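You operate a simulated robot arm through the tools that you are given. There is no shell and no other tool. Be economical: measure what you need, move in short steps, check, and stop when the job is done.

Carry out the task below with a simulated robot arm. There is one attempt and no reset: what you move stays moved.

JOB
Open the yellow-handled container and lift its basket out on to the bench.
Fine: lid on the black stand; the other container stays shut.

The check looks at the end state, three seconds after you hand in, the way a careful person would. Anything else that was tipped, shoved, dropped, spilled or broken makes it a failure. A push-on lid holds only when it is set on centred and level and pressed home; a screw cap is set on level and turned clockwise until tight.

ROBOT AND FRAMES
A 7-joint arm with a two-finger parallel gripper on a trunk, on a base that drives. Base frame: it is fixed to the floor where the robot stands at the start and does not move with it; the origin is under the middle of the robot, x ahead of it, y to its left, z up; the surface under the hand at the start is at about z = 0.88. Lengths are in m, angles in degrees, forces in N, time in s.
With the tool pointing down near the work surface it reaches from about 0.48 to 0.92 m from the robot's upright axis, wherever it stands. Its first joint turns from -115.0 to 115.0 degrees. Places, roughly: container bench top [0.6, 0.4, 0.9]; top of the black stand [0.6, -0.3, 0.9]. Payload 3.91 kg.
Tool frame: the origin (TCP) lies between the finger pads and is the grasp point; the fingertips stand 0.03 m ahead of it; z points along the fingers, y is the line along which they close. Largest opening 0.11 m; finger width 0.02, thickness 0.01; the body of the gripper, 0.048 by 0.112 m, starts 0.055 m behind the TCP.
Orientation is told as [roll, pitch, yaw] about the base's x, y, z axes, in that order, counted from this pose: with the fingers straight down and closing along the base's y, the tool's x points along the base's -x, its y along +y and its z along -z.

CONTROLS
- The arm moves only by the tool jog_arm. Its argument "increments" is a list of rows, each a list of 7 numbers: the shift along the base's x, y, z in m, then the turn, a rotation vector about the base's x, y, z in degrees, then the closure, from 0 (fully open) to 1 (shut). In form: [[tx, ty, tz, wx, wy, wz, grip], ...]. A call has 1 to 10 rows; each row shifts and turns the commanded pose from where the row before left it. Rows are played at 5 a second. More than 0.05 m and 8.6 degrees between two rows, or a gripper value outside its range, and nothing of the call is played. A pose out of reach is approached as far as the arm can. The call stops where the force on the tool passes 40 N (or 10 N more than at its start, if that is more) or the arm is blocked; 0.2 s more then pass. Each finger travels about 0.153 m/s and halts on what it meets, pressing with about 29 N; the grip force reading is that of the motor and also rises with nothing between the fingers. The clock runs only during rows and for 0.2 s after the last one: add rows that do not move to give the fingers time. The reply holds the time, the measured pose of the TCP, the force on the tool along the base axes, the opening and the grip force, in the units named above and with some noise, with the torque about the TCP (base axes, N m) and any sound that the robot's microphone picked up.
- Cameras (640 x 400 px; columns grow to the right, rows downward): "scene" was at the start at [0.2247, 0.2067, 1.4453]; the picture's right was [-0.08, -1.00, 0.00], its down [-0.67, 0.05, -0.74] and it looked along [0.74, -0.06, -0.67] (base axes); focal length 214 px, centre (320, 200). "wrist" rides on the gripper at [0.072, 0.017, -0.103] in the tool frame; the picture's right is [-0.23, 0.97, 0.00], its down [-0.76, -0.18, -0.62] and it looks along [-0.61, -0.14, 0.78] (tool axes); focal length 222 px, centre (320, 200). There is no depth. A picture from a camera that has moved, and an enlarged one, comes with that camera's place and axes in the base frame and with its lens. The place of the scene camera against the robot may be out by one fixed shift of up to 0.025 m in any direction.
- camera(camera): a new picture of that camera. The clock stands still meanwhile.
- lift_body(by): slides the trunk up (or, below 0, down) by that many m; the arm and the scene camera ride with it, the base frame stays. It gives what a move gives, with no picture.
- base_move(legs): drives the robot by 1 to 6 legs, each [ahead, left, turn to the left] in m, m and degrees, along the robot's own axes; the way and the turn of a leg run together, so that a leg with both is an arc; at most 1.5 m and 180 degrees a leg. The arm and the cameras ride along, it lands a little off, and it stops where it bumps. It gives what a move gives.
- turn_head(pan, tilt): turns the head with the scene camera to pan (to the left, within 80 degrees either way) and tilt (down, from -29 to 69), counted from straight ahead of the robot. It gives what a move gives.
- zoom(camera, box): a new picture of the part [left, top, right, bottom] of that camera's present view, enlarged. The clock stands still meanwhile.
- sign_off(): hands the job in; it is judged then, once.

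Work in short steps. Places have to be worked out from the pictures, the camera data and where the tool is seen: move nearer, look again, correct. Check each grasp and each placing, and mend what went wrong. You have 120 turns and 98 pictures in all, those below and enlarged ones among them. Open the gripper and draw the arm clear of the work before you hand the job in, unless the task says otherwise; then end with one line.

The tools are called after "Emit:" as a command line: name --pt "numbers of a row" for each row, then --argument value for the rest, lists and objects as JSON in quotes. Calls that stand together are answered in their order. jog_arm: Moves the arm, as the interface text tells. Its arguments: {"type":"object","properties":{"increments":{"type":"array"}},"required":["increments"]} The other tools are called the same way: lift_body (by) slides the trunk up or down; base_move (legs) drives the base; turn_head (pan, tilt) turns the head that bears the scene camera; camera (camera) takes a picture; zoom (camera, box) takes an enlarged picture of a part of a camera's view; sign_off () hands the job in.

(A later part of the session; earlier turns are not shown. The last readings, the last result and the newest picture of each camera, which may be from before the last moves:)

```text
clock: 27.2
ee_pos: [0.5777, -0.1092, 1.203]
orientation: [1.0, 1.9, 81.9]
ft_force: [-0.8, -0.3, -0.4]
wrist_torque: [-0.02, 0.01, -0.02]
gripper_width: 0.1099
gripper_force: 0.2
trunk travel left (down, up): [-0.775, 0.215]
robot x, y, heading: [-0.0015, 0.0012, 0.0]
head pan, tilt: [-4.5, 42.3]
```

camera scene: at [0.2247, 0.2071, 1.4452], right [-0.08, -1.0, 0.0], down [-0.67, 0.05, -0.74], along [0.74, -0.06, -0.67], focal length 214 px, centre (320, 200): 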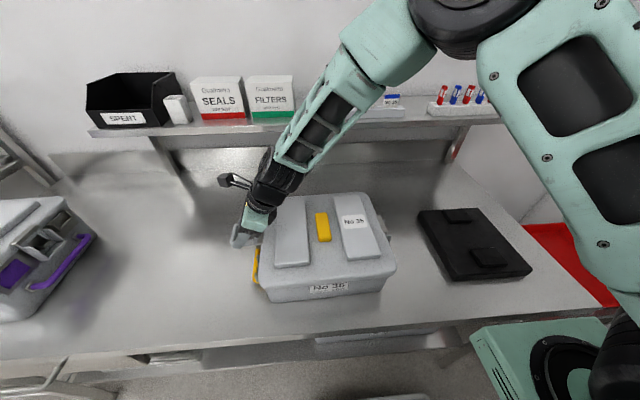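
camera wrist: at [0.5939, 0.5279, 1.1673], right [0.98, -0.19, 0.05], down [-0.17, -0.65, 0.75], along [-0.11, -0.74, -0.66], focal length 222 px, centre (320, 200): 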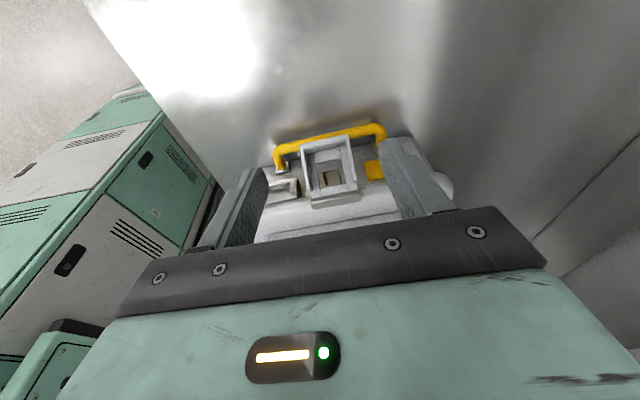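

Now I finish the yaw, tilt 32° so the fingers point toward the container, and descend to a viewing standoff.

Emit:
jog_arm --pt "0.007 0 -0.02 0 0 5 0" --pt "0.007 0 -0.03 0 0 5 0" --pt "0 0 -0.03 8 0 0 0" --pt "0 0 -0.03 8 0 0 0" --pt "0 0 -0.03 8 -1 0 0" --pt "0 -0.005 -0.03 8 0 0 0"

Emit:
zoom --camera "wrist" --box '[160, 60, 480, 260]'

Emit:
camera --camera "scene"

```text
clock: 28.6
ee_pos: [0.5922, -0.1122, 1.0332]
orientation: [-1.3, -30.1, 92.5]
ft_force: [-0.8, 0.7, -0.4]
wrist_torque: [-0.05, -0.02, 0.02]
gripper_width: 0.1102
gripper_force: 0.0
trunk travel left (down, up): [-0.775, 0.215]
robot x, y, heading: [-0.0021, -0.0001, -0.1]
head pan, tilt: [-4.5, 42.3]
```

```text
2.00 times, centred on (320, 160) of wrist
camera zoom: at [0.5789, -0.2272, 1.0872], right [-0.98, 0.16, 0.09], down [0.15, 0.35, 0.92], along [0.12, 0.92, -0.37], focal length 444 px, centre (320, 280)
```

zoom: 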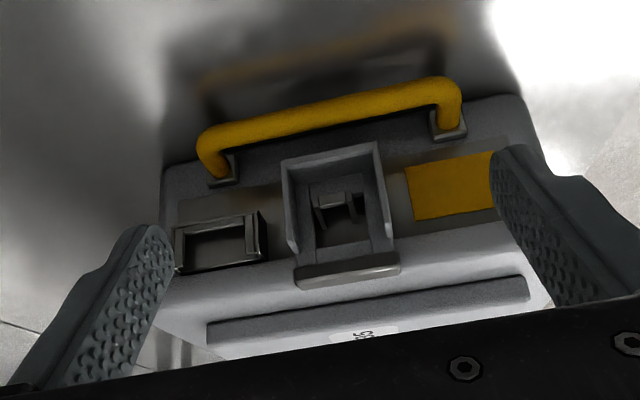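

```text
57 pictures are left
camera scene: at [0.2243, 0.2076, 1.4453], right [-0.08, -1.0, 0.0], down [-0.67, 0.05, -0.74], along [0.74, -0.06, -0.67], focal length 214 px, centre (320, 200)
```

scene: 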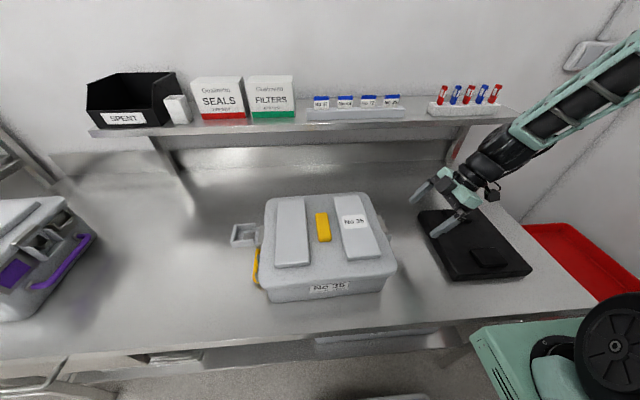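

Same mechanism: lip at y≈−0.015, centre x≈0.5935, hinge near (y 0.008, z 0.983). I tilt 12° more (so one grip can turn it far) and move to a standoff.

Emit:
jog_arm --pt "0.001 0.02 -0.015 6 0 0 0.1" --pt "0 0.018 -0.015 6 0 0 0.2" --pt "0 0.018 -0.016 0 0 0 0.25" --pt "0 0 0 0 0 0 0.3"

Emit:
zoom --camera "wrist" --box '[160, 60, 480, 260]'

```text
clock: 29.6
ee_pos: [0.5932, -0.0561, 0.9888]
orientation: [-1.8, -42.1, 92.8]
ft_force: [-0.5, 0.2, -0.5]
wrist_torque: [0.04, 0.0, -0.03]
gripper_width: 0.0769
gripper_force: 0.0
trunk travel left (down, up): [-0.775, 0.215]
robot x, y, heading: [0.0016, -0.0017, -0.1]
head pan, tilt: [-4.5, 42.3]
```

```text
2.00 times, centred on (320, 160) of wrist
camera zoom: at [0.5792, -0.1808, 1.0153], right [-0.98, 0.14, 0.13], down [0.15, 0.15, 0.98], along [0.12, 0.98, -0.17], focal length 444 px, centre (320, 280)
```

zoom: 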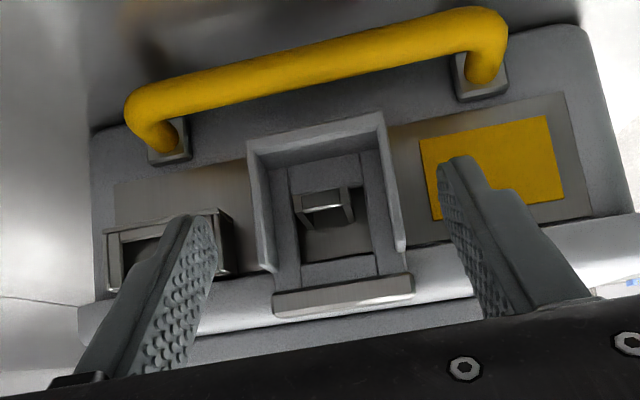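

Well aligned. I slide in and check for contact.

Emit:
jog_arm --pt "0 0.009 -0.0105 0 0 0 0.33" --pt "0 0.009 -0.0105 0 0 0 0.33" --pt "0 0.008 -0.0095 0 0 0 0.33"

Emit:
zoom --camera "wrist" --box '[160, 60, 480, 260]'

```text
clock: 30.4
ee_pos: [0.5945, -0.031, 0.959]
orientation: [-1.7, -42.0, 92.8]
ft_force: [-0.5, -0.1, -0.6]
wrist_torque: [0.03, -0.02, 0.0]
gripper_width: 0.0734
gripper_force: 0.0
trunk travel left (down, up): [-0.775, 0.215]
robot x, y, heading: [-0.0006, 0.0011, 0.1]
head pan, tilt: [-4.5, 42.3]
```

```text
2.00 times, centred on (320, 160) of wrist
camera zoom: at [0.5799, -0.1543, 0.9853], right [-0.98, 0.14, 0.13], down [0.15, 0.15, 0.98], along [0.12, 0.98, -0.17], focal length 444 px, centre (320, 280)
```

zoom: 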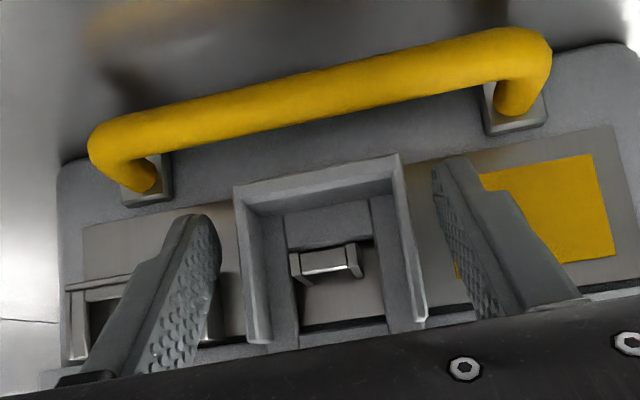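

Good. A touch deeper, then close.

Emit:
jog_arm --pt "-0.001 0.003 -0.002 0 0 0 0.35" --pt "0 0 0 0 0 0 0.6" --pt "0 0 0 0 0 0 0.8"

Emit:
jog_arm --pt "0 -0.0021 0.0033 -5 0 0 0.8" --pt "0 -0.0019 0.0034 -5 0 0 0.8" --pt "0 -0.0015 0.0035 -5 0 0 0.8" --pt "0 -0.0012 0.0037 -5 0 0 0.8" --pt "0 -0.0009 0.0038 -5 0 0 0.8"

Emit:
zoom --camera "wrist" --box '[160, 60, 480, 260]'

```text
clock: 31.2
ee_pos: [0.5929, -0.028, 0.9557]
orientation: [-2.0, -42.0, 92.8]
ft_force: [3.4, 1.1, -0.1]
wrist_torque: [-0.01, -0.19, 0.06]
gripper_width: 0.0556
gripper_force: 28.7
trunk travel left (down, up): [-0.775, 0.215]
robot x, y, heading: [0.0006, -0.0018, 0.1]
head pan, tilt: [-4.5, 42.3]
```

```text
clock: 32.4
ee_pos: [0.5911, -0.0355, 0.972]
orientation: [-0.4, -17.0, 92.1]
ft_force: [0.8, 0.3, -0.6]
wrist_torque: [-0.1, 0.09, -0.21]
gripper_width: 0.0551
gripper_force: 29.3
trunk travel left (down, up): [-0.775, 0.215]
robot x, y, heading: [0.0033, 0.0002, 0.2]
head pan, tilt: [-4.5, 42.3]
```

```text
2.00 times, centred on (320, 160) of wrist
camera zoom: at [0.5781, -0.1356, 1.0498], right [-0.98, 0.18, 0.06], down [0.15, 0.55, 0.82], along [0.12, 0.81, -0.57], focal length 444 px, centre (320, 280)
```

zoom: 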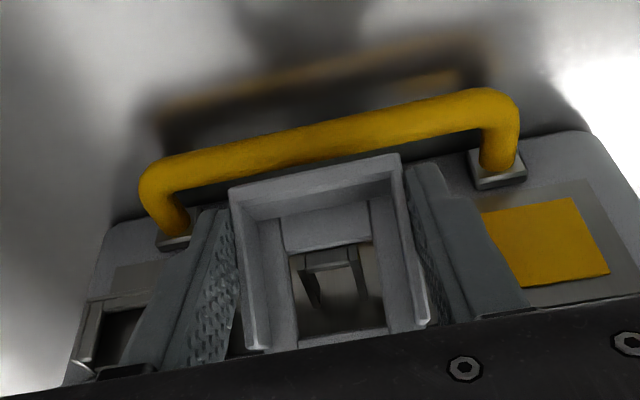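

It swings cleanly this time with tiny forces. I continue the arc to about 75–80°.

Emit:
jog_arm --pt "0 -0.0006 0.0038 -5 0 0 0.8" --pt "0 -0.0002 0.0039 -5 0 0 0.8" --pt "0 0.0001 0.0039 -5 0 0 0.8" --pt "0 0.0005 0.0038 -5 0 0 0.8" --pt "0 0.0008 0.0038 -5 0 0 0.8" --pt "0 0.0011 0.0037 -5 0 0 0.8" --pt "0 0.0014 0.0036 -5 0 0 0.8" --pt "0 0.0017 0.0035 -5 0 0 0.8" --pt "0 0.0021 0.0033 -5 0 0 0.8" --pt "0 0.0023 0.0031 -5 0 0 0.8"

Emit:
zoom --camera "wrist" --box '[160, 60, 480, 260]'

```text
clock: 34.6
ee_pos: [0.5916, -0.0276, 1.0086]
orientation: [1.4, 33.0, 92.5]
ft_force: [0.5, -8.7, 6.0]
wrist_torque: [0.12, -0.18, -0.01]
gripper_width: 0.0551
gripper_force: 28.9
trunk travel left (down, up): [-0.775, 0.215]
robot x, y, heading: [0.0013, -0.0016, 0.2]
head pan, tilt: [-4.5, 42.3]
```

```text
2.00 times, centred on (320, 160) of wrist
camera zoom: at [0.5782, -0.032, 1.1362], right [-0.98, 0.16, -0.1], down [0.15, 0.98, 0.1], along [0.12, 0.09, -0.99], focal length 444 px, centre (320, 280)
```

zoom: 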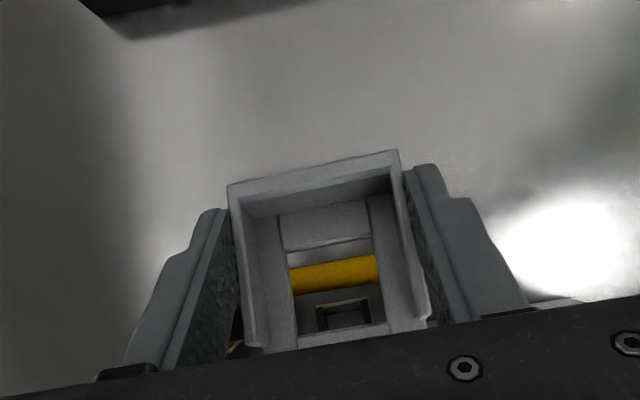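

The right bail is about 75° open, clear of the staple. Release and back out upward.

Emit:
jog_arm --pt "0 0 0 0 0 0 0.35" --pt "0 0 0 0 0 0 0.2" --pt "0 0.013 0.021 0 0 0 0.1" --pt "0 0.013 0.021 0 0 0 0.0" --pt "0 0 0.04 8 0 0 0" --pt "0 0 0.04 8 0 0 0" --pt "0 0 0.04 8 0 0 0" --pt "0 0 0.02 8 0 0 0"

Emit:
camera --camera "scene"

Emit:
zoom --camera "scene" --box '[180, 150, 440, 320]'

```text
clock: 36.4
ee_pos: [0.5929, 0.0006, 1.1913]
orientation: [0.2, 0.9, 92.2]
ft_force: [0.4, -1.2, -1.1]
wrist_torque: [-0.04, 0.01, 0.03]
gripper_width: 0.1099
gripper_force: 0.0
trunk travel left (down, up): [-0.775, 0.215]
robot x, y, heading: [-0.0026, -0.0015, 0.3]
head pan, tilt: [-4.5, 42.3]
```

```text
52 pictures are left
camera scene: at [0.2249, 0.207, 1.4452], right [-0.08, -1.0, 0.0], down [-0.67, 0.05, -0.74], along [0.74, -0.06, -0.67], focal length 214 px, centre (320, 200)
```

scene: 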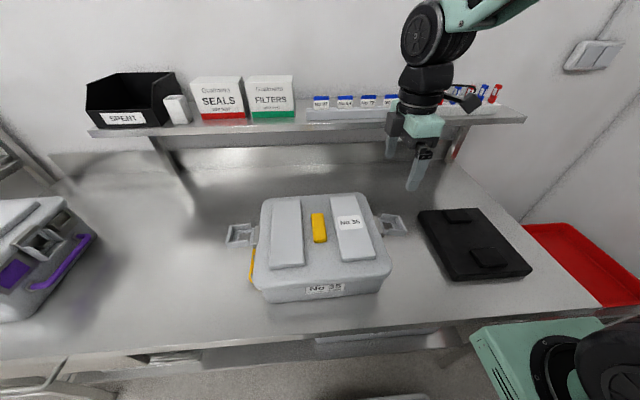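

```text
2.35 times, centred on (310, 235) of scene
camera zoom: at [0.2249, 0.207, 1.4452], right [-0.08, -1.0, 0.0], down [-0.67, 0.05, -0.74], along [0.74, -0.06, -0.67], focal length 505 px, centre (344, 118)
```

zoom: 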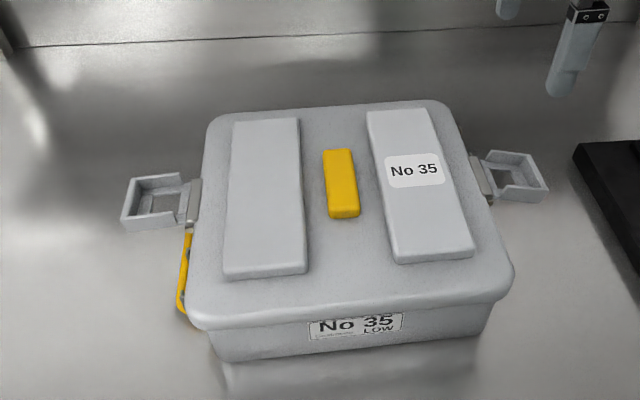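

Both bails stick out clear. Next is the lid's yellow knob: I turn the hand back to yaw ≈2° and move above it to look.

Emit:
jog_arm --pt "-0.003 0.017 0 0 0 -8.5 0" --pt "-0.003 0.017 0 0 0 -8.5 0" --pt "-0.003 0.017 0 0 0 -8.5 0" --pt "-0.003 0.017 0 0 0 -8.5 0" --pt "-0.003 0.017 0 0 0 -8.5 0" --pt "-0.003 0.017 0 0 0 -8.5 0" --pt "-0.003 0.017 0 0 0 -8.5 0" --pt "-0.003 0.017 0 0 0 -8.5 0" --pt "-0.003 0.017 0 0 0 -8.5 0" --pt "-0.003 0.017 0 0 0 -8.5 0"

Emit:
jog_arm --pt "0 0 -0.02 0 -1 -5 0" --pt "0 0 -0.02 0 0 0 0"

Emit:
camera --camera "wrist"

```text
clock: 38.6
ee_pos: [0.5627, 0.1698, 1.1916]
orientation: [0.2, 1.1, 6.9]
ft_force: [0.2, -0.4, -0.4]
wrist_torque: [0.01, -0.03, -0.01]
gripper_width: 0.1099
gripper_force: 0.0
trunk travel left (down, up): [-0.775, 0.215]
robot x, y, heading: [0.0015, 0.001, -0.3]
head pan, tilt: [-4.5, 42.3]
```

```text
clock: 39.2
ee_pos: [0.5621, 0.1686, 1.1513]
orientation: [0.0, 0.0, 2.0]
ft_force: [0.5, 0.4, 0.2]
wrist_torque: [0.01, -0.05, 0.02]
gripper_width: 0.1102
gripper_force: 0.0
trunk travel left (down, up): [-0.775, 0.215]
robot x, y, heading: [0.0024, 0.0013, -0.2]
head pan, tilt: [-4.5, 42.3]
```

```text
50 pictures are left
camera wrist: at [0.4897, 0.1836, 1.2544], right [0.19, 0.98, 0.0], down [0.77, -0.15, 0.62], along [0.61, -0.12, -0.78], focal length 222 px, centre (320, 200)
```

wrist: 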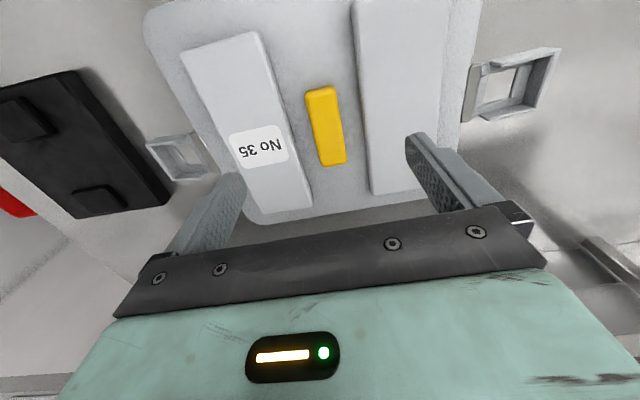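

Knob is centred near (0.579, 0.1735), ~0.03 wide, 0.08 long, with ridges ±0.04 either side. I narrow the fingers to ~0.05 and descend to just above.

Emit:
jog_arm --pt "0.006 0.0025 -0.03 0 0 0 0.3" --pt "0.006 0.0025 -0.03 0 0 0 0.55" --pt "0.005 0 -0.03 0 0 0 0.55" --pt "0 0 0 0 0 0 0.55"

Emit:
zoom --camera "wrist" --box '[160, 20, 480, 220]'

Emit:
zoom --camera "scene" --box '[230, 150, 410, 310]'

```text
clock: 40.2
ee_pos: [0.5788, 0.1753, 1.0619]
orientation: [0.0, -0.1, 2.1]
ft_force: [-0.5, 0.0, 0.3]
wrist_torque: [0.02, -0.01, 0.01]
gripper_width: 0.0493
gripper_force: 0.2
trunk travel left (down, up): [-0.775, 0.215]
robot x, y, heading: [-0.0021, -0.0034, 0.4]
head pan, tilt: [-4.5, 42.3]
```

```text
2.00 times, centred on (320, 120) of wrist
camera zoom: at [0.5064, 0.189, 1.1642], right [0.19, 0.98, 0.0], down [0.77, -0.15, 0.62], along [0.61, -0.12, -0.78], focal length 444 px, centre (320, 360)
```

zoom: 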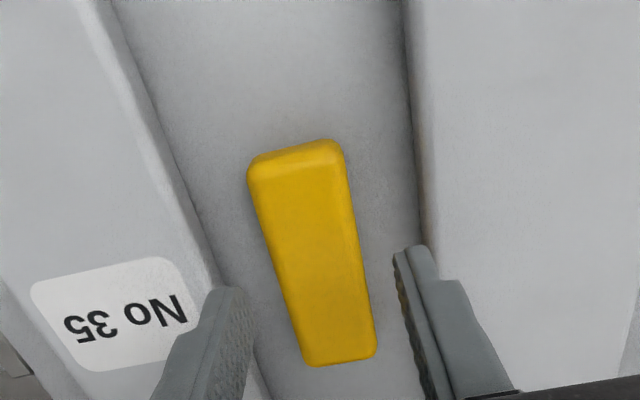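

```text
2.50 times, centred on (320, 230) of scene
camera zoom: at [0.2247, 0.2066, 1.4453], right [-0.08, -1.0, 0.0], down [-0.67, 0.05, -0.74], along [0.74, -0.06, -0.67], focal length 536 px, centre (320, 125)
```

zoom: 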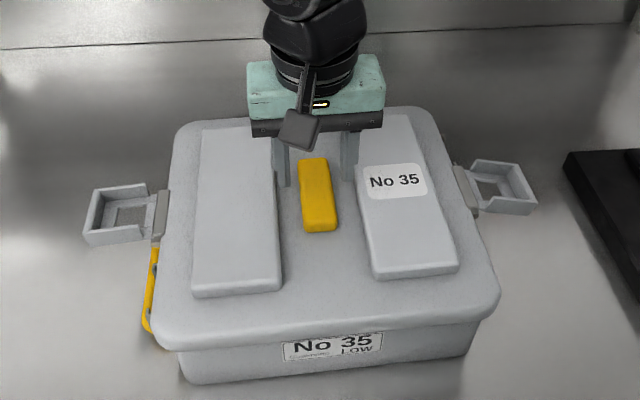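

Aligned on the knob. I descend in small steps, watching the force.

Emit:
jog_arm --pt "0 -0.001 -0.01 0 0 0 0.55" --pt "0 0 -0.008 0 0 0 0.55" --pt "0 0 -0.006 0 0 0 0.55"

Emit:
zoom --camera "wrist" --box '[160, 20, 480, 220]'

```text
clock: 41.0
ee_pos: [0.5791, 0.1736, 1.0368]
orientation: [0.0, 0.0, 2.0]
ft_force: [0.0, 0.0, -0.2]
wrist_torque: [0.02, -0.02, 0.01]
gripper_width: 0.0494
gripper_force: 0.3
trunk travel left (down, up): [-0.775, 0.215]
robot x, y, heading: [-0.0003, -0.0011, -0.2]
head pan, tilt: [-4.5, 42.3]
```

```text
2.00 times, centred on (320, 120) of wrist
camera zoom: at [0.5062, 0.188, 1.1408], right [0.19, 0.98, 0.0], down [0.77, -0.15, 0.62], along [0.61, -0.12, -0.78], focal length 444 px, centre (320, 360)
```

zoom: 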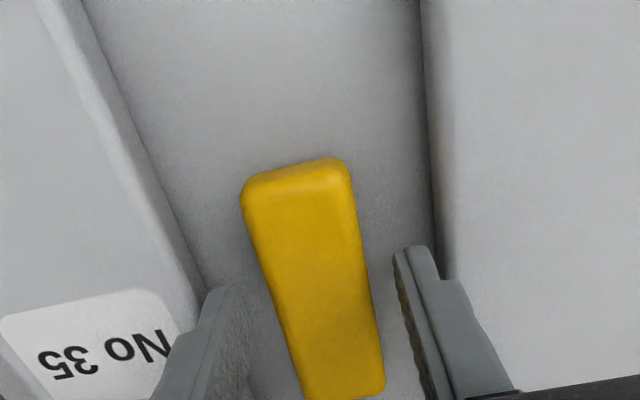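

No contact yet; I go lower in 4 mm steps.

Emit:
jog_arm --pt "0 0 -0.004 0 0 0 0.55" --pt "0 0 -0.004 0 0 0 0.55" --pt "0 0 -0.003 0 0 0 0.55"

Emit:
zoom --camera "wrist" --box '[160, 60, 480, 260]'

```text
clock: 41.8
ee_pos: [0.5792, 0.1728, 1.026]
orientation: [0.0, -0.1, 2.1]
ft_force: [0.6, -0.5, 0.2]
wrist_torque: [0.01, 0.02, 0.02]
gripper_width: 0.0495
gripper_force: 0.1
trunk travel left (down, up): [-0.775, 0.215]
robot x, y, heading: [0.001, -0.0022, 0.2]
head pan, tilt: [-4.5, 42.3]
```

```text
2.00 times, centred on (320, 160) of wrist
camera zoom: at [0.5064, 0.1879, 1.1294], right [0.19, 0.98, 0.0], down [0.77, -0.15, 0.62], along [0.61, -0.12, -0.78], focal length 444 px, centre (320, 280)
```

zoom: 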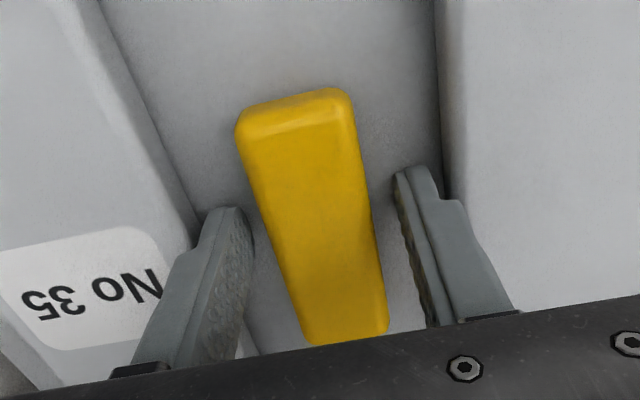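

Still free; a few more small steps.

Emit:
jog_arm --pt "0 0 -0.003 0 0 0 0.55" --pt "0 0 -0.003 0 0 0 0.55" --pt "0 0 -0.003 0 0 0 0.55"

Emit:
zoom --camera "wrist" --box '[160, 60, 480, 260]'

```text
clock: 42.4
ee_pos: [0.5796, 0.1745, 1.0275]
orientation: [0.3, -0.3, 2.0]
ft_force: [-8.9, -2.9, 24.4]
wrist_torque: [-0.79, 0.4, -0.18]
gripper_width: 0.0506
gripper_force: 1.9
trunk travel left (down, up): [-0.775, 0.215]
robot x, y, heading: [-0.0003, -0.0025, 0.1]
head pan, tilt: [-4.5, 42.3]
stopped in row 2: the force on the tool passed its limit at 46 N (the readings are from after the stop); the commanded pose is now the measured one
```

```text
2.00 times, centred on (320, 160) of wrist
camera zoom: at [0.5059, 0.1882, 1.1289], right [0.19, 0.98, 0.0], down [0.76, -0.15, 0.63], along [0.62, -0.12, -0.78], focal length 444 px, centre (320, 280)
```

zoom: 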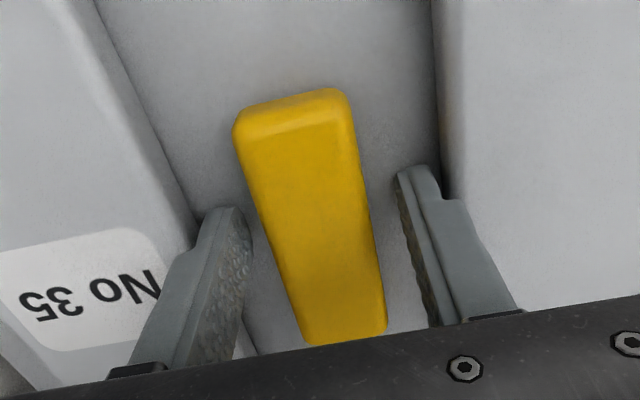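

Lid surface found (tips at ≈0.995). I raise 3 mm and close on the knob.

Emit:
jog_arm --pt "0 0 0.003 0 0 0 0.55" --pt "0 0 0 0 0 0 0.7" --pt "0 0 0 0 0 0 0.85" --pt "0 0 0 0 0 0 0.9"

Emit:
jog_arm --pt "0 0 0.008 0 0 0 0.9" --pt "0 0 0.008 0 0 0 0.9" --pt "0 0 0.008 0 0 0 0.9"

Emit:
camera --camera "scene"

```text
clock: 43.4
ee_pos: [0.5794, 0.1742, 1.0266]
orientation: [0.1, -0.2, 2.0]
ft_force: [2.6, -4.7, 0.1]
wrist_torque: [-0.2, -0.09, -0.31]
gripper_width: 0.0334
gripper_force: 29.3
trunk travel left (down, up): [-0.775, 0.215]
robot x, y, heading: [0.0023, 0.002, 0.1]
head pan, tilt: [-4.5, 42.3]
```

```text
clock: 44.2
ee_pos: [0.5804, 0.176, 1.0512]
orientation: [0.2, -0.2, 2.1]
ft_force: [-0.1, 0.2, -6.7]
wrist_torque: [0.01, 0.05, 0.0]
gripper_width: 0.0339
gripper_force: 29.1
trunk travel left (down, up): [-0.775, 0.215]
robot x, y, heading: [0.0027, 0.0024, 0.0]
head pan, tilt: [-4.5, 42.3]
```

```text
44 pictures are left
camera scene: at [0.225, 0.2069, 1.4452], right [-0.08, -1.0, 0.0], down [-0.67, 0.05, -0.74], along [0.74, -0.06, -0.67], focal length 214 px, centre (320, 200)
```

scene: 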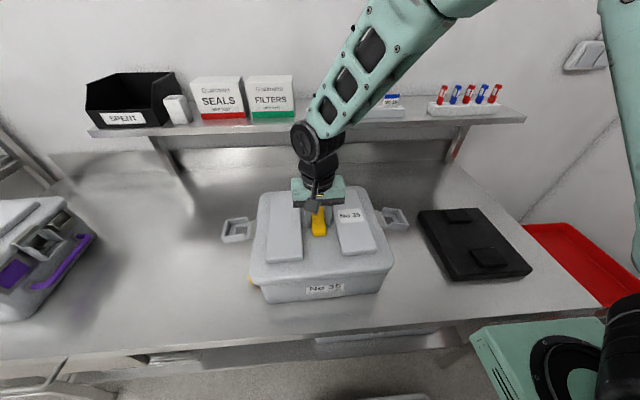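

The lid comes off freely (6.7 N, level). I lift it higher.

Emit:
jog_arm --pt "0 0 0.02 0 0 0 0.9" --pt "0 0 0.03 0 0 0 0.9" --pt "0 0 0.03 0 0 0 0.9" --pt "0 0 0.03 0 0 0 0.9" --pt "0 0 0.03 0 0 0 0.9"

Emit:
camera --camera "scene"

```text
clock: 45.4
ee_pos: [0.58, 0.1749, 1.1918]
orientation: [0.1, -0.2, 2.0]
ft_force: [0.4, 0.0, -6.1]
wrist_torque: [0.04, 0.06, 0.02]
gripper_width: 0.0335
gripper_force: 29.2
trunk travel left (down, up): [-0.775, 0.215]
robot x, y, heading: [-0.004, -0.0002, 0.1]
head pan, tilt: [-4.5, 42.3]
```

```text
43 pictures are left
camera scene: at [0.2251, 0.2068, 1.4452], right [-0.08, -1.0, 0.0], down [-0.67, 0.05, -0.74], along [0.74, -0.06, -0.67], focal length 214 px, centre (320, 200)
```

scene: 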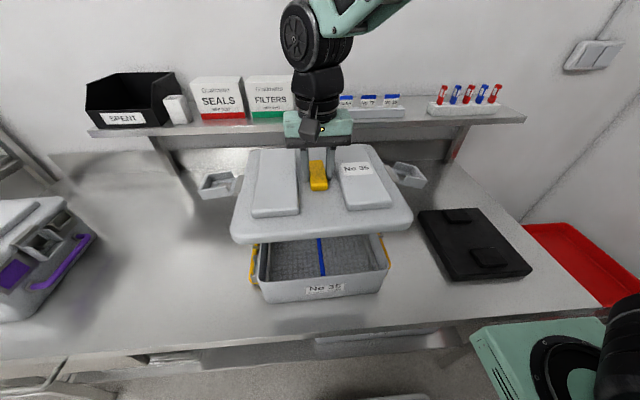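

The lid is off, the basket is visible. I carry the lid level to above the black stand, centre judged ≈(0.59, −0.30).

Emit:
jog_arm --pt "0 -0.04 0 0 0 0 0.9" --pt "0 -0.048 0 0 0 0 0.9" --pt "0 -0.048 0 0 0 0 0.9" --pt "0 -0.048 0 0 0 0 0.9" --pt "0 -0.048 0 0 0 0 0.9" --pt "0 -0.048 0 0 0 0 0.9" --pt "0 -0.048 0 0 0 0 0.9" --pt "0.002 -0.048 0 0 0 0 0.9" --pt "0 -0.048 0 0 0 0 0.9" --pt "0 -0.048 0 0 0 0 0.9"

Emit:
turn_head --pan -40 --tilt 45

Emit:
camera --camera "scene"

```text
clock: 47.6
ee_pos: [0.5831, -0.2985, 1.1889]
orientation: [0.3, -0.2, 2.0]
ft_force: [-0.1, 0.4, -7.1]
wrist_torque: [-0.02, 0.05, -0.01]
gripper_width: 0.0339
gripper_force: 29.0
trunk travel left (down, up): [-0.775, 0.215]
robot x, y, heading: [-0.003, 0.0001, -0.1]
head pan, tilt: [-4.5, 42.3]
```

```text
clock: 48.6
ee_pos: [0.5841, -0.2991, 1.1901]
orientation: [0.1, -0.2, 2.1]
ft_force: [0.0, 1.1, -7.2]
wrist_torque: [0.0, 0.02, 0.0]
gripper_width: 0.034
gripper_force: 28.9
trunk travel left (down, up): [-0.775, 0.215]
robot x, y, heading: [-0.0033, 0.0019, 0.1]
head pan, tilt: [-40.0, 45.0]
```

```text
42 pictures are left
camera scene: at [0.2041, 0.1609, 1.4413], right [-0.64, -0.77, 0.0], down [-0.54, 0.45, -0.71], along [0.54, -0.45, -0.71], focal length 214 px, centre (320, 200)
```

scene: 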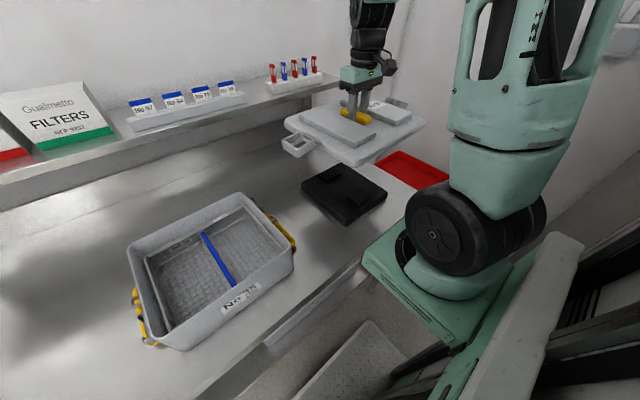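

Basket with a blue divider bar is visible in the container. I lower the lid toward the stand and check alignment.

Emit:
jog_arm --pt "0 0 -0.04 0 0 0 0.9" --pt "0 0 -0.04 0 0 0 0.9" --pt "0 0 -0.04 0 0 0 0.9" --pt "0 0 -0.04 0 0 0 0.9"

Emit:
zoom --camera "scene" --box '[240, 80, 480, 230]'

```text
clock: 49.6
ee_pos: [0.5815, -0.2965, 1.0296]
orientation: [0.2, -0.3, 2.1]
ft_force: [-0.5, 0.0, -6.0]
wrist_torque: [0.01, 0.01, -0.01]
gripper_width: 0.034
gripper_force: 29.1
trunk travel left (down, up): [-0.775, 0.215]
robot x, y, heading: [0.0012, -0.005, 0.3]
head pan, tilt: [-40.0, 45.0]
```

```text
2.67 times, centred on (360, 155) of scene
camera zoom: at [0.2036, 0.1611, 1.4414], right [-0.64, -0.77, 0.0], down [-0.54, 0.45, -0.71], along [0.54, -0.45, -0.71], focal length 572 px, centre (213, 320)
```

zoom: 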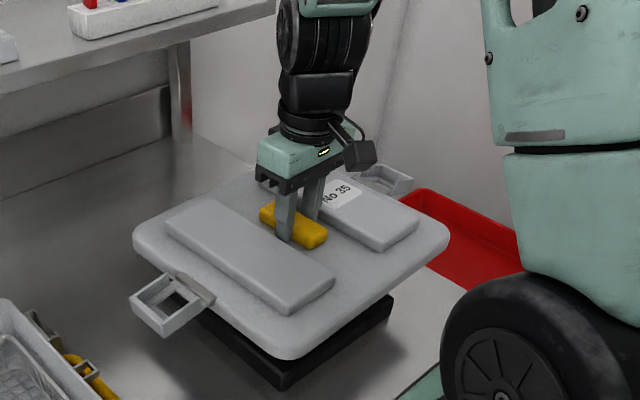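

The stand sits centrally beneath the lid. I lower on in small steps until contact.

Emit:
jog_arm --pt "0 0 -0.02 0 0 0 0.9" --pt "0 0 -0.015 0 0 0 0.9" --pt "0 0 -0.01 0 0 0 0.9" --pt "0 0 -0.006 0 0 0 0.9" --pt "0 0 -0.006 0 0 0 0.9" --pt "0 0 -0.006 0 0 0 0.9"

Emit:
zoom --camera "scene" --box '[240, 80, 480, 230]'

```text
clock: 51.0
ee_pos: [0.5817, -0.2981, 0.9683]
orientation: [0.2, -0.3, 2.1]
ft_force: [-1.1, 0.5, -7.1]
wrist_torque: [-0.02, 0.03, -0.03]
gripper_width: 0.0338
gripper_force: 28.4
trunk travel left (down, up): [-0.775, 0.215]
robot x, y, heading: [-0.0018, 0.0001, -0.1]
head pan, tilt: [-40.0, 45.0]
```

```text
2.67 times, centred on (360, 155) of scene
camera zoom: at [0.204, 0.1609, 1.4413], right [-0.64, -0.77, 0.0], down [-0.54, 0.45, -0.71], along [0.54, -0.45, -0.71], focal length 572 px, centre (213, 320)
```

zoom: 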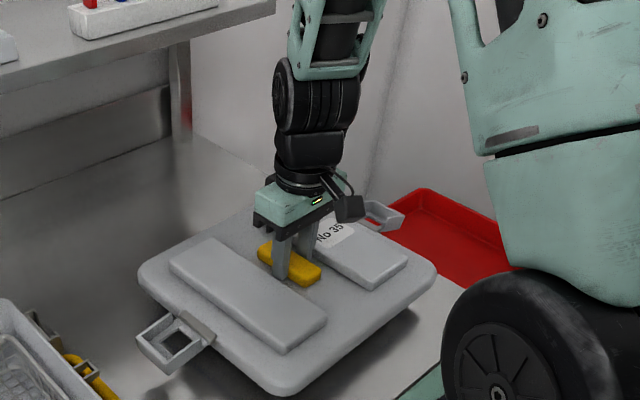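

No contact yet (TCP 0.968). Continue down in 4 mm steps.

Emit:
jog_arm --pt "0 0 -0.004 0 0 0 0.9" --pt "0 0 -0.004 0 0 0 0.9" --pt "0 0 -0.004 0 0 0 0.9"

```text
clock: 51.7
ee_pos: [0.5818, -0.299, 0.9639]
orientation: [0.1, -0.6, 2.0]
ft_force: [-6.5, 4.9, 30.9]
wrist_torque: [0.03, 1.2, -0.08]
gripper_width: 0.0336
gripper_force: 29.0
trunk travel left (down, up): [-0.775, 0.215]
robot x, y, heading: [0.0008, -0.0034, 0.2]
head pan, tilt: [-40.0, 45.0]
stopped in row 3: the force on the tool passed its limit at 48 N (the readings are from after the stop); the commanded pose is now the measured one
```

Contact on the stand. I ease up 2 mm to relieve the force, then open and check that the lid stays put.

Emit:
jog_arm --pt "0 0 0.002 0 0 0 0.9" --pt "0 0 0 0 0 0 0.9"

Emit:
jog_arm --pt "0 0 0 0 0 0 0.75" --pt "0 0 0 0 0 0 0.6" --pt "0 0 0 0 0 0 0.55" --pt "0 0 0.02 0 0 0 0.55" --pt "0 0 0.03 0 0 0 0.55" --pt "0 0 0.04 0 0 0 0.55" --pt "0 0 0.04 0 0 0 0.55" --pt "0 0 0.04 0 0 0 0.55"

Emit:
zoom --camera "scene" --box '[240, 80, 480, 230]'

```text
clock: 52.3
ee_pos: [0.5816, -0.2987, 0.964]
orientation: [0.0, -0.4, 1.9]
ft_force: [-5.8, 4.6, 14.0]
wrist_torque: [-0.17, 0.05, -0.04]
gripper_width: 0.0338
gripper_force: 29.5
trunk travel left (down, up): [-0.775, 0.215]
robot x, y, heading: [-0.0002, 0.0012, -0.1]
head pan, tilt: [-40.0, 45.0]
```

```text
clock: 54.1
ee_pos: [0.5824, -0.2995, 1.1333]
orientation: [0.2, -0.4, 2.0]
ft_force: [0.3, 0.0, 0.4]
wrist_torque: [0.01, 0.03, 0.0]
gripper_width: 0.0497
gripper_force: 0.0
trunk travel left (down, up): [-0.775, 0.215]
robot x, y, heading: [-0.0022, 0.0013, -0.2]
head pan, tilt: [-40.0, 45.0]
```

```text
2.67 times, centred on (360, 155) of scene
camera zoom: at [0.2042, 0.1608, 1.4413], right [-0.64, -0.77, 0.0], down [-0.54, 0.45, -0.71], along [0.54, -0.45, -0.71], focal length 572 px, centre (213, 320)
```

zoom: 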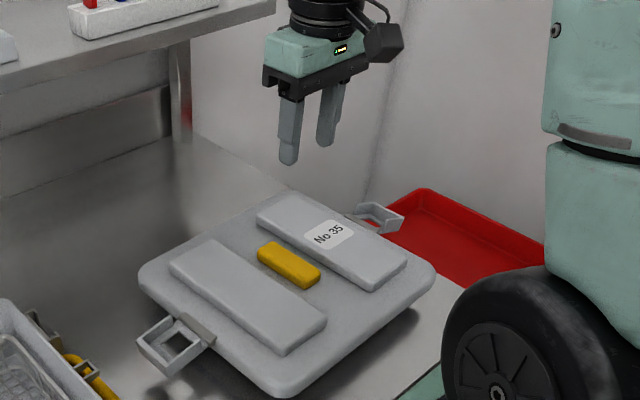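

The lid rests level on the stand. I turn the head back to the container and inspect the basket.

Emit:
turn_head --pan -5 --tilt 50

Emit:
camera --camera "scene"

Emit:
zoom --camera "scene" --box '[230, 140, 410, 280]'

```text
clock: 55.1
ee_pos: [0.5822, -0.3002, 1.1338]
orientation: [0.1, -0.4, 2.0]
ft_force: [-0.5, 0.0, 0.3]
wrist_torque: [0.0, -0.01, 0.0]
gripper_width: 0.0494
gripper_force: 0.0
trunk travel left (down, up): [-0.775, 0.215]
robot x, y, heading: [-0.0011, -0.0022, 0.0]
head pan, tilt: [-5.0, 50.0]
```

```text
38 pictures are left
camera scene: at [0.2182, 0.2065, 1.4345], right [-0.09, -1.0, 0.0], down [-0.76, 0.07, -0.64], along [0.64, -0.06, -0.77], focal length 214 px, centre (320, 200)
```

scene: 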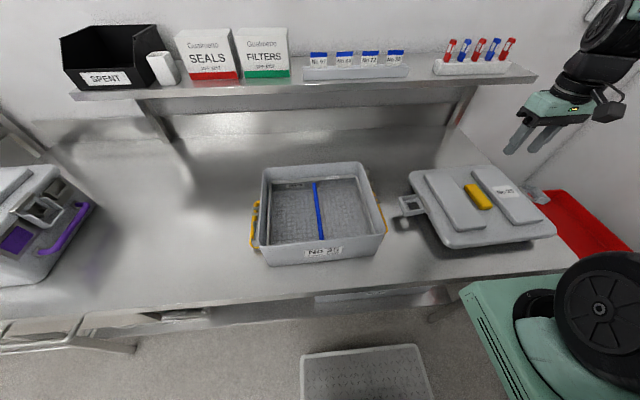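

```text
2.86 times, centred on (320, 210) of scene
camera zoom: at [0.2182, 0.2065, 1.4345], right [-0.09, -1.0, 0.0], down [-0.76, 0.07, -0.64], along [0.64, -0.06, -0.77], focal length 613 px, centre (320, 171)
```

zoom: 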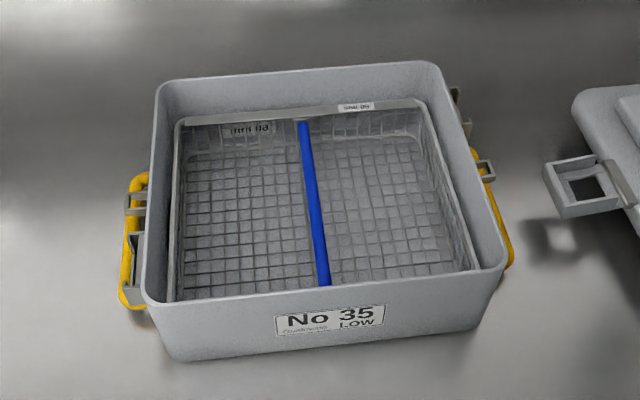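

The basket has a blue carrying bar along x across its middle. I move the hand above the container to locate the bar with the wrist camera.

Emit:
jog_arm --pt "0 0.047 0.005 0 0 0 0.3" --pt "0 0.047 0.005 0 0 0 0.3" --pt "0 0.047 0 0 0 0 0.3" --pt "0 0.047 0 0 0 0 0.3" --pt "0 0.047 0 0 0 0 0.3" --pt "0 0.047 0 0 0 0 0.3" --pt "0 0.047 0 0 0 0 0.3" --pt "0 0.047 0 0 0 0 0.3" --pt "0 0.047 0 0 0 0 0.3" --pt "-0.01 0.045 0 0 0 0 0.3"

Emit:
camera --camera "wrist"

Emit:
zoom --camera "scene" --box '[400, 140, 580, 260]'

```text
clock: 57.3
ee_pos: [0.5725, 0.1687, 1.1442]
orientation: [0.0, -0.4, 2.0]
ft_force: [0.1, -0.8, 0.4]
wrist_torque: [0.04, -0.01, -0.01]
gripper_width: 0.0769
gripper_force: 0.1
trunk travel left (down, up): [-0.775, 0.215]
robot x, y, heading: [-0.002, 0.0004, -0.2]
head pan, tilt: [-5.0, 50.0]
```

```text
36 pictures are left
camera wrist: at [0.4993, 0.1838, 1.2467], right [0.19, 0.98, 0.0], down [0.76, -0.15, 0.63], along [0.62, -0.12, -0.78], focal length 222 px, centre (320, 200)
```

wrist: 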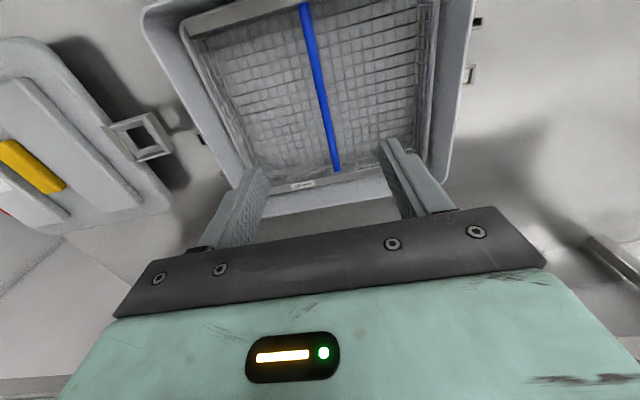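

```text
3.33 times, centred on (490, 200) of scene
camera zoom: at [0.2184, 0.2059, 1.4345], right [-0.09, -1.0, 0.0], down [-0.76, 0.07, -0.64], along [0.64, -0.06, -0.77], focal length 715 px, centre (-247, 200)
```

zoom: 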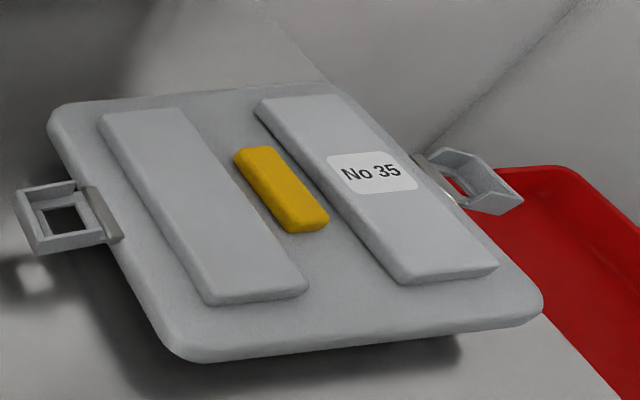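

The bar runs x≈0.485–0.695 at y≈0.173, z around 0.94. I go above its middle and descend partway.

Emit:
jog_arm --pt "0.01 0.003 -0.04 0 0 0 0.5" --pt "0.007 0.001 -0.04 0 0 0 0.5" --pt "0 0 -0.04 0 0 0 0.5" --pt "0 0 -0.03 0 0 0 0.5"

Emit:
zoom --camera "wrist" --box '[160, 60, 480, 260]'

Emit:
zoom --camera "scene" --box '[230, 120, 410, 280]'

```text
clock: 58.3
ee_pos: [0.5896, 0.1732, 0.9941]
orientation: [0.1, -0.5, 2.0]
ft_force: [-0.5, 0.8, 0.4]
wrist_torque: [0.02, -0.03, 0.0]
gripper_width: 0.055
gripper_force: 0.1
trunk travel left (down, up): [-0.775, 0.215]
robot x, y, heading: [0.002, -0.0012, 0.1]
head pan, tilt: [-5.0, 50.0]
```

```text
2.00 times, centred on (320, 160) of wrist
camera zoom: at [0.5165, 0.188, 1.0968], right [0.19, 0.98, 0.0], down [0.76, -0.15, 0.63], along [0.62, -0.12, -0.78], focal length 444 px, centre (320, 280)
```

zoom: 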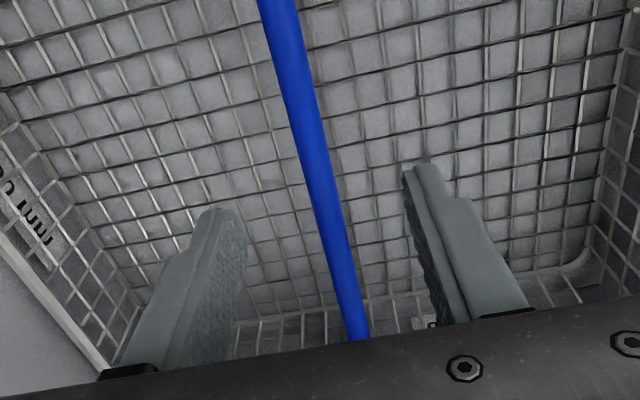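

```text
2.50 times, centred on (320, 200) of scene
camera zoom: at [0.218, 0.2064, 1.4346], right [-0.09, -1.0, 0.0], down [-0.76, 0.07, -0.64], along [0.64, -0.06, -0.77], focal length 536 px, centre (320, 200)
```

zoom: 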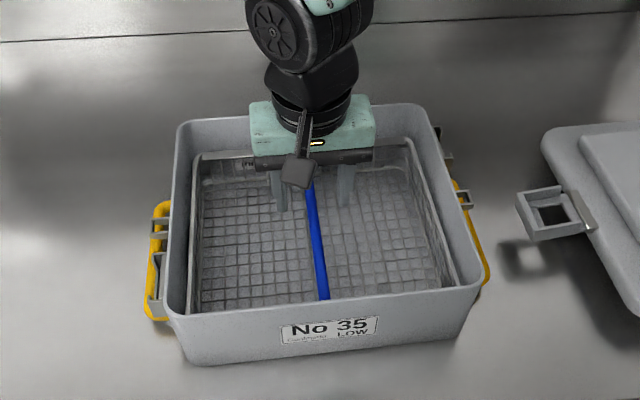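

Centred over the bar. I lower in small steps so the bar sits well between the pads.

Emit:
jog_arm --pt "-0.003 -0.001 -0.012 0 0 0 0.5" --pt "0 0 -0.012 0 0 0 0.5" --pt "0 0 -0.01 0 0 0 0.5" --pt "0 0 -0.008 0 0 0 0.5"

Emit:
zoom --camera "wrist" --box '[160, 60, 480, 260]'

```text
clock: 59.3
ee_pos: [0.5874, 0.1736, 0.9508]
orientation: [0.0, -0.5, 1.8]
ft_force: [0.7, 0.1, -0.1]
wrist_torque: [-0.01, 0.01, -0.02]
gripper_width: 0.0551
gripper_force: 0.0
trunk travel left (down, up): [-0.775, 0.215]
robot x, y, heading: [-0.0023, -0.0008, -0.2]
head pan, tilt: [-5.0, 50.0]
```

```text
2.00 times, centred on (320, 160) of wrist
camera zoom: at [0.5136, 0.187, 1.0545], right [0.19, 0.98, 0.0], down [0.76, -0.15, 0.63], along [0.62, -0.12, -0.78], focal length 444 px, centre (320, 280)
```

zoom: 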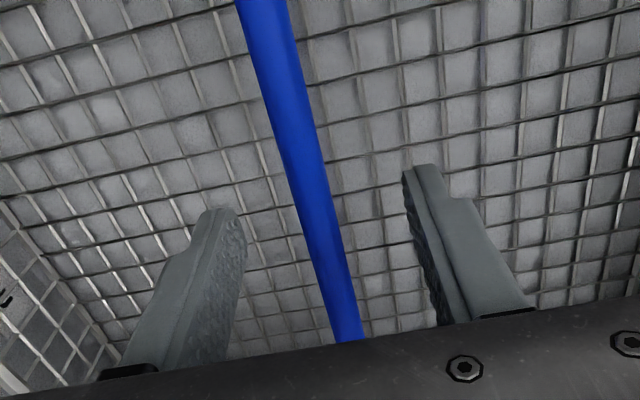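

The bar appears between the fingers. I close gently to feel whether it's caught.

Emit:
jog_arm --pt "0 0 0 0 0 0 0.7" --pt "0 0 0 0 0 0 0.85" --pt "0 0 0 0 0 0 0.98" --pt "0 0 0 0 0 0 0.98"

Emit:
zoom --camera "wrist" --box '[160, 60, 480, 260]'

```text
clock: 60.3
ee_pos: [0.5871, 0.1729, 0.9512]
orientation: [0.0, -0.4, 1.9]
ft_force: [0.2, 0.6, -0.7]
wrist_torque: [0.01, 0.02, -0.14]
gripper_width: 0.0113
gripper_force: 28.8
trunk travel left (down, up): [-0.775, 0.215]
robot x, y, heading: [-0.0017, 0.0009, 0.2]
head pan, tilt: [-5.0, 50.0]
```

```text
2.00 times, centred on (320, 160) of wrist
camera zoom: at [0.5137, 0.1869, 1.0545], right [0.19, 0.98, 0.0], down [0.76, -0.15, 0.63], along [0.62, -0.12, -0.78], focal length 444 px, centre (320, 280)
```

zoom: 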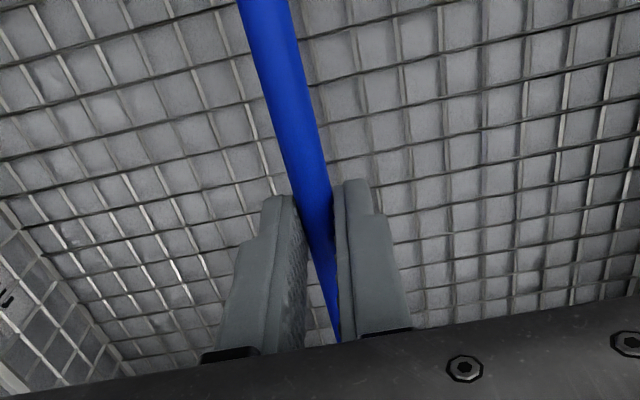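

Bar gripped (0.0113 m). I lift in small steps and check weight and level.

Emit:
jog_arm --pt "0 0 0.005 0 0 0 1" --pt "0 0 0.01 0 0 0 1" --pt "0 0 0.01 0 0 0 1" --pt "0 0 0.015 0 0 0 1"

Emit:
zoom --camera "scene" --box '[230, 120, 410, 280]'

```text
clock: 61.3
ee_pos: [0.5883, 0.1737, 0.9926]
orientation: [0.2, -0.4, 2.0]
ft_force: [-0.1, -0.4, -3.0]
wrist_torque: [0.02, -0.03, 0.02]
gripper_width: 0.0114
gripper_force: 28.7
trunk travel left (down, up): [-0.775, 0.215]
robot x, y, heading: [0.0013, -0.0043, 0.1]
head pan, tilt: [-5.0, 50.0]
```

```text
2.50 times, centred on (320, 200) of scene
camera zoom: at [0.2185, 0.2067, 1.4344], right [-0.09, -1.0, 0.0], down [-0.76, 0.07, -0.64], along [0.64, -0.06, -0.77], focal length 536 px, centre (320, 200)
```

zoom: 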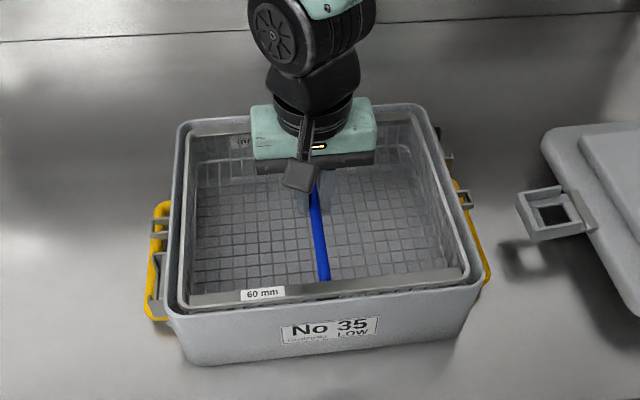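

The basket comes up level and light (3 N). I lift it clear and carry it left to the free bench area at about (0.585, 0.58).

Emit:
jog_arm --pt "0 0 0.025 0 0 0 1" --pt "0 0 0.03 0 0 0 1" --pt "0 0 0.03 0 0 0 1" --pt "0 0 0.03 0 0 0 1" --pt "0 0 0.03 0 0 0 1"

Emit:
jog_arm --pt "0 0.04 0 0 0 0 1" --pt "0 0.041 0 0 0 0 1" --pt "0 0.041 0 0 0 0 1" --pt "0 0.041 0 0 0 0 1" --pt "0 0.041 0 0 0 0 1" --pt "0 0.041 0 0 0 0 1" --pt "0 0.041 0 0 0 0 1" --pt "0 0.041 0 0 0 0 1" --pt "0 0.041 0 0 0 0 1" --pt "0 0.04 0 0 0 0 1"

Emit:
turn_head --pan 22 --tilt 50

Emit:
camera --camera "scene"

```text
clock: 62.5
ee_pos: [0.5869, 0.1735, 1.1367]
orientation: [0.0, -0.4, 1.9]
ft_force: [-0.7, 0.4, -3.2]
wrist_torque: [0.0, 0.0, 0.02]
gripper_width: 0.0113
gripper_force: 29.2
trunk travel left (down, up): [-0.775, 0.215]
robot x, y, heading: [0.0006, -0.0, -0.1]
head pan, tilt: [-5.0, 50.0]
```

```text
clock: 64.7
ee_pos: [0.5758, 0.4971, 1.133]
orientation: [0.0, -0.4, 2.0]
ft_force: [-0.2, 0.4, -3.1]
wrist_torque: [0.0, 0.03, -0.02]
gripper_width: 0.0114
gripper_force: 28.6
out of reach, approached as far as the arm can: row 8, 9, 10
trunk travel left (down, up): [-0.775, 0.215]
robot x, y, heading: [-0.0034, -0.0009, -0.1]
head pan, tilt: [-5.0, 50.0]
```

```text
clock: 65.6
ee_pos: [0.5747, 0.4964, 1.1344]
orientation: [0.1, -0.4, 1.9]
ft_force: [-0.5, 0.7, -3.3]
wrist_torque: [-0.01, -0.03, 0.03]
gripper_width: 0.0112
gripper_force: 28.6
trunk travel left (down, up): [-0.775, 0.215]
robot x, y, heading: [-0.0011, -0.0007, -0.4]
head pan, tilt: [22.0, 50.0]
```

```text
29 pictures are left
camera scene: at [0.2131, 0.2422, 1.4344], right [0.37, -0.93, 0.0], down [-0.71, -0.29, -0.64], along [0.6, 0.24, -0.77], focal length 214 px, centre (320, 200)
```

scene: 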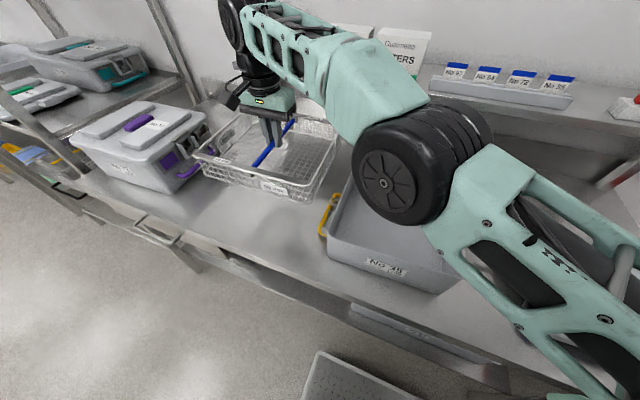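

Reach limits at y≈0.50 at this height, so I shift the base 0.085 m to the left, carrying the basket with it.

Emit:
base_move --legs '[[0, 0.085, 0]]'

Emit:
camera --camera "scene"

```text
clock: 66.7
ee_pos: [0.5755, 0.5811, 1.1339]
orientation: [0.1, -0.5, 2.1]
ft_force: [-0.1, 0.0, -3.5]
wrist_torque: [0.02, 0.02, 0.0]
gripper_width: 0.0114
gripper_force: 28.6
trunk travel left (down, up): [-0.775, 0.215]
robot x, y, heading: [-0.0005, 0.0884, -0.2]
head pan, tilt: [22.0, 50.0]
```

```text
28 pictures are left
camera scene: at [0.2128, 0.3275, 1.4344], right [0.38, -0.93, 0.0], down [-0.71, -0.29, -0.64], along [0.6, 0.24, -0.77], focal length 214 px, centre (320, 200)
```

scene: 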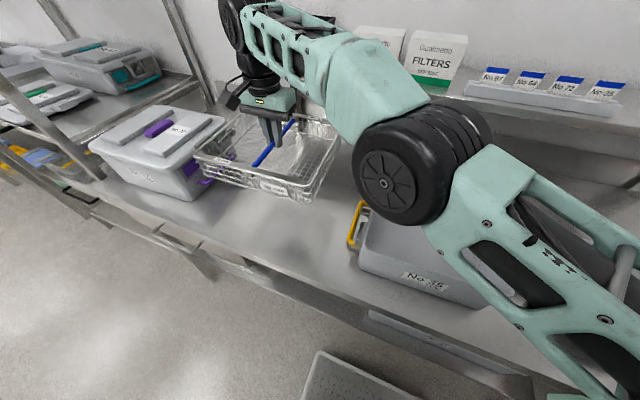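

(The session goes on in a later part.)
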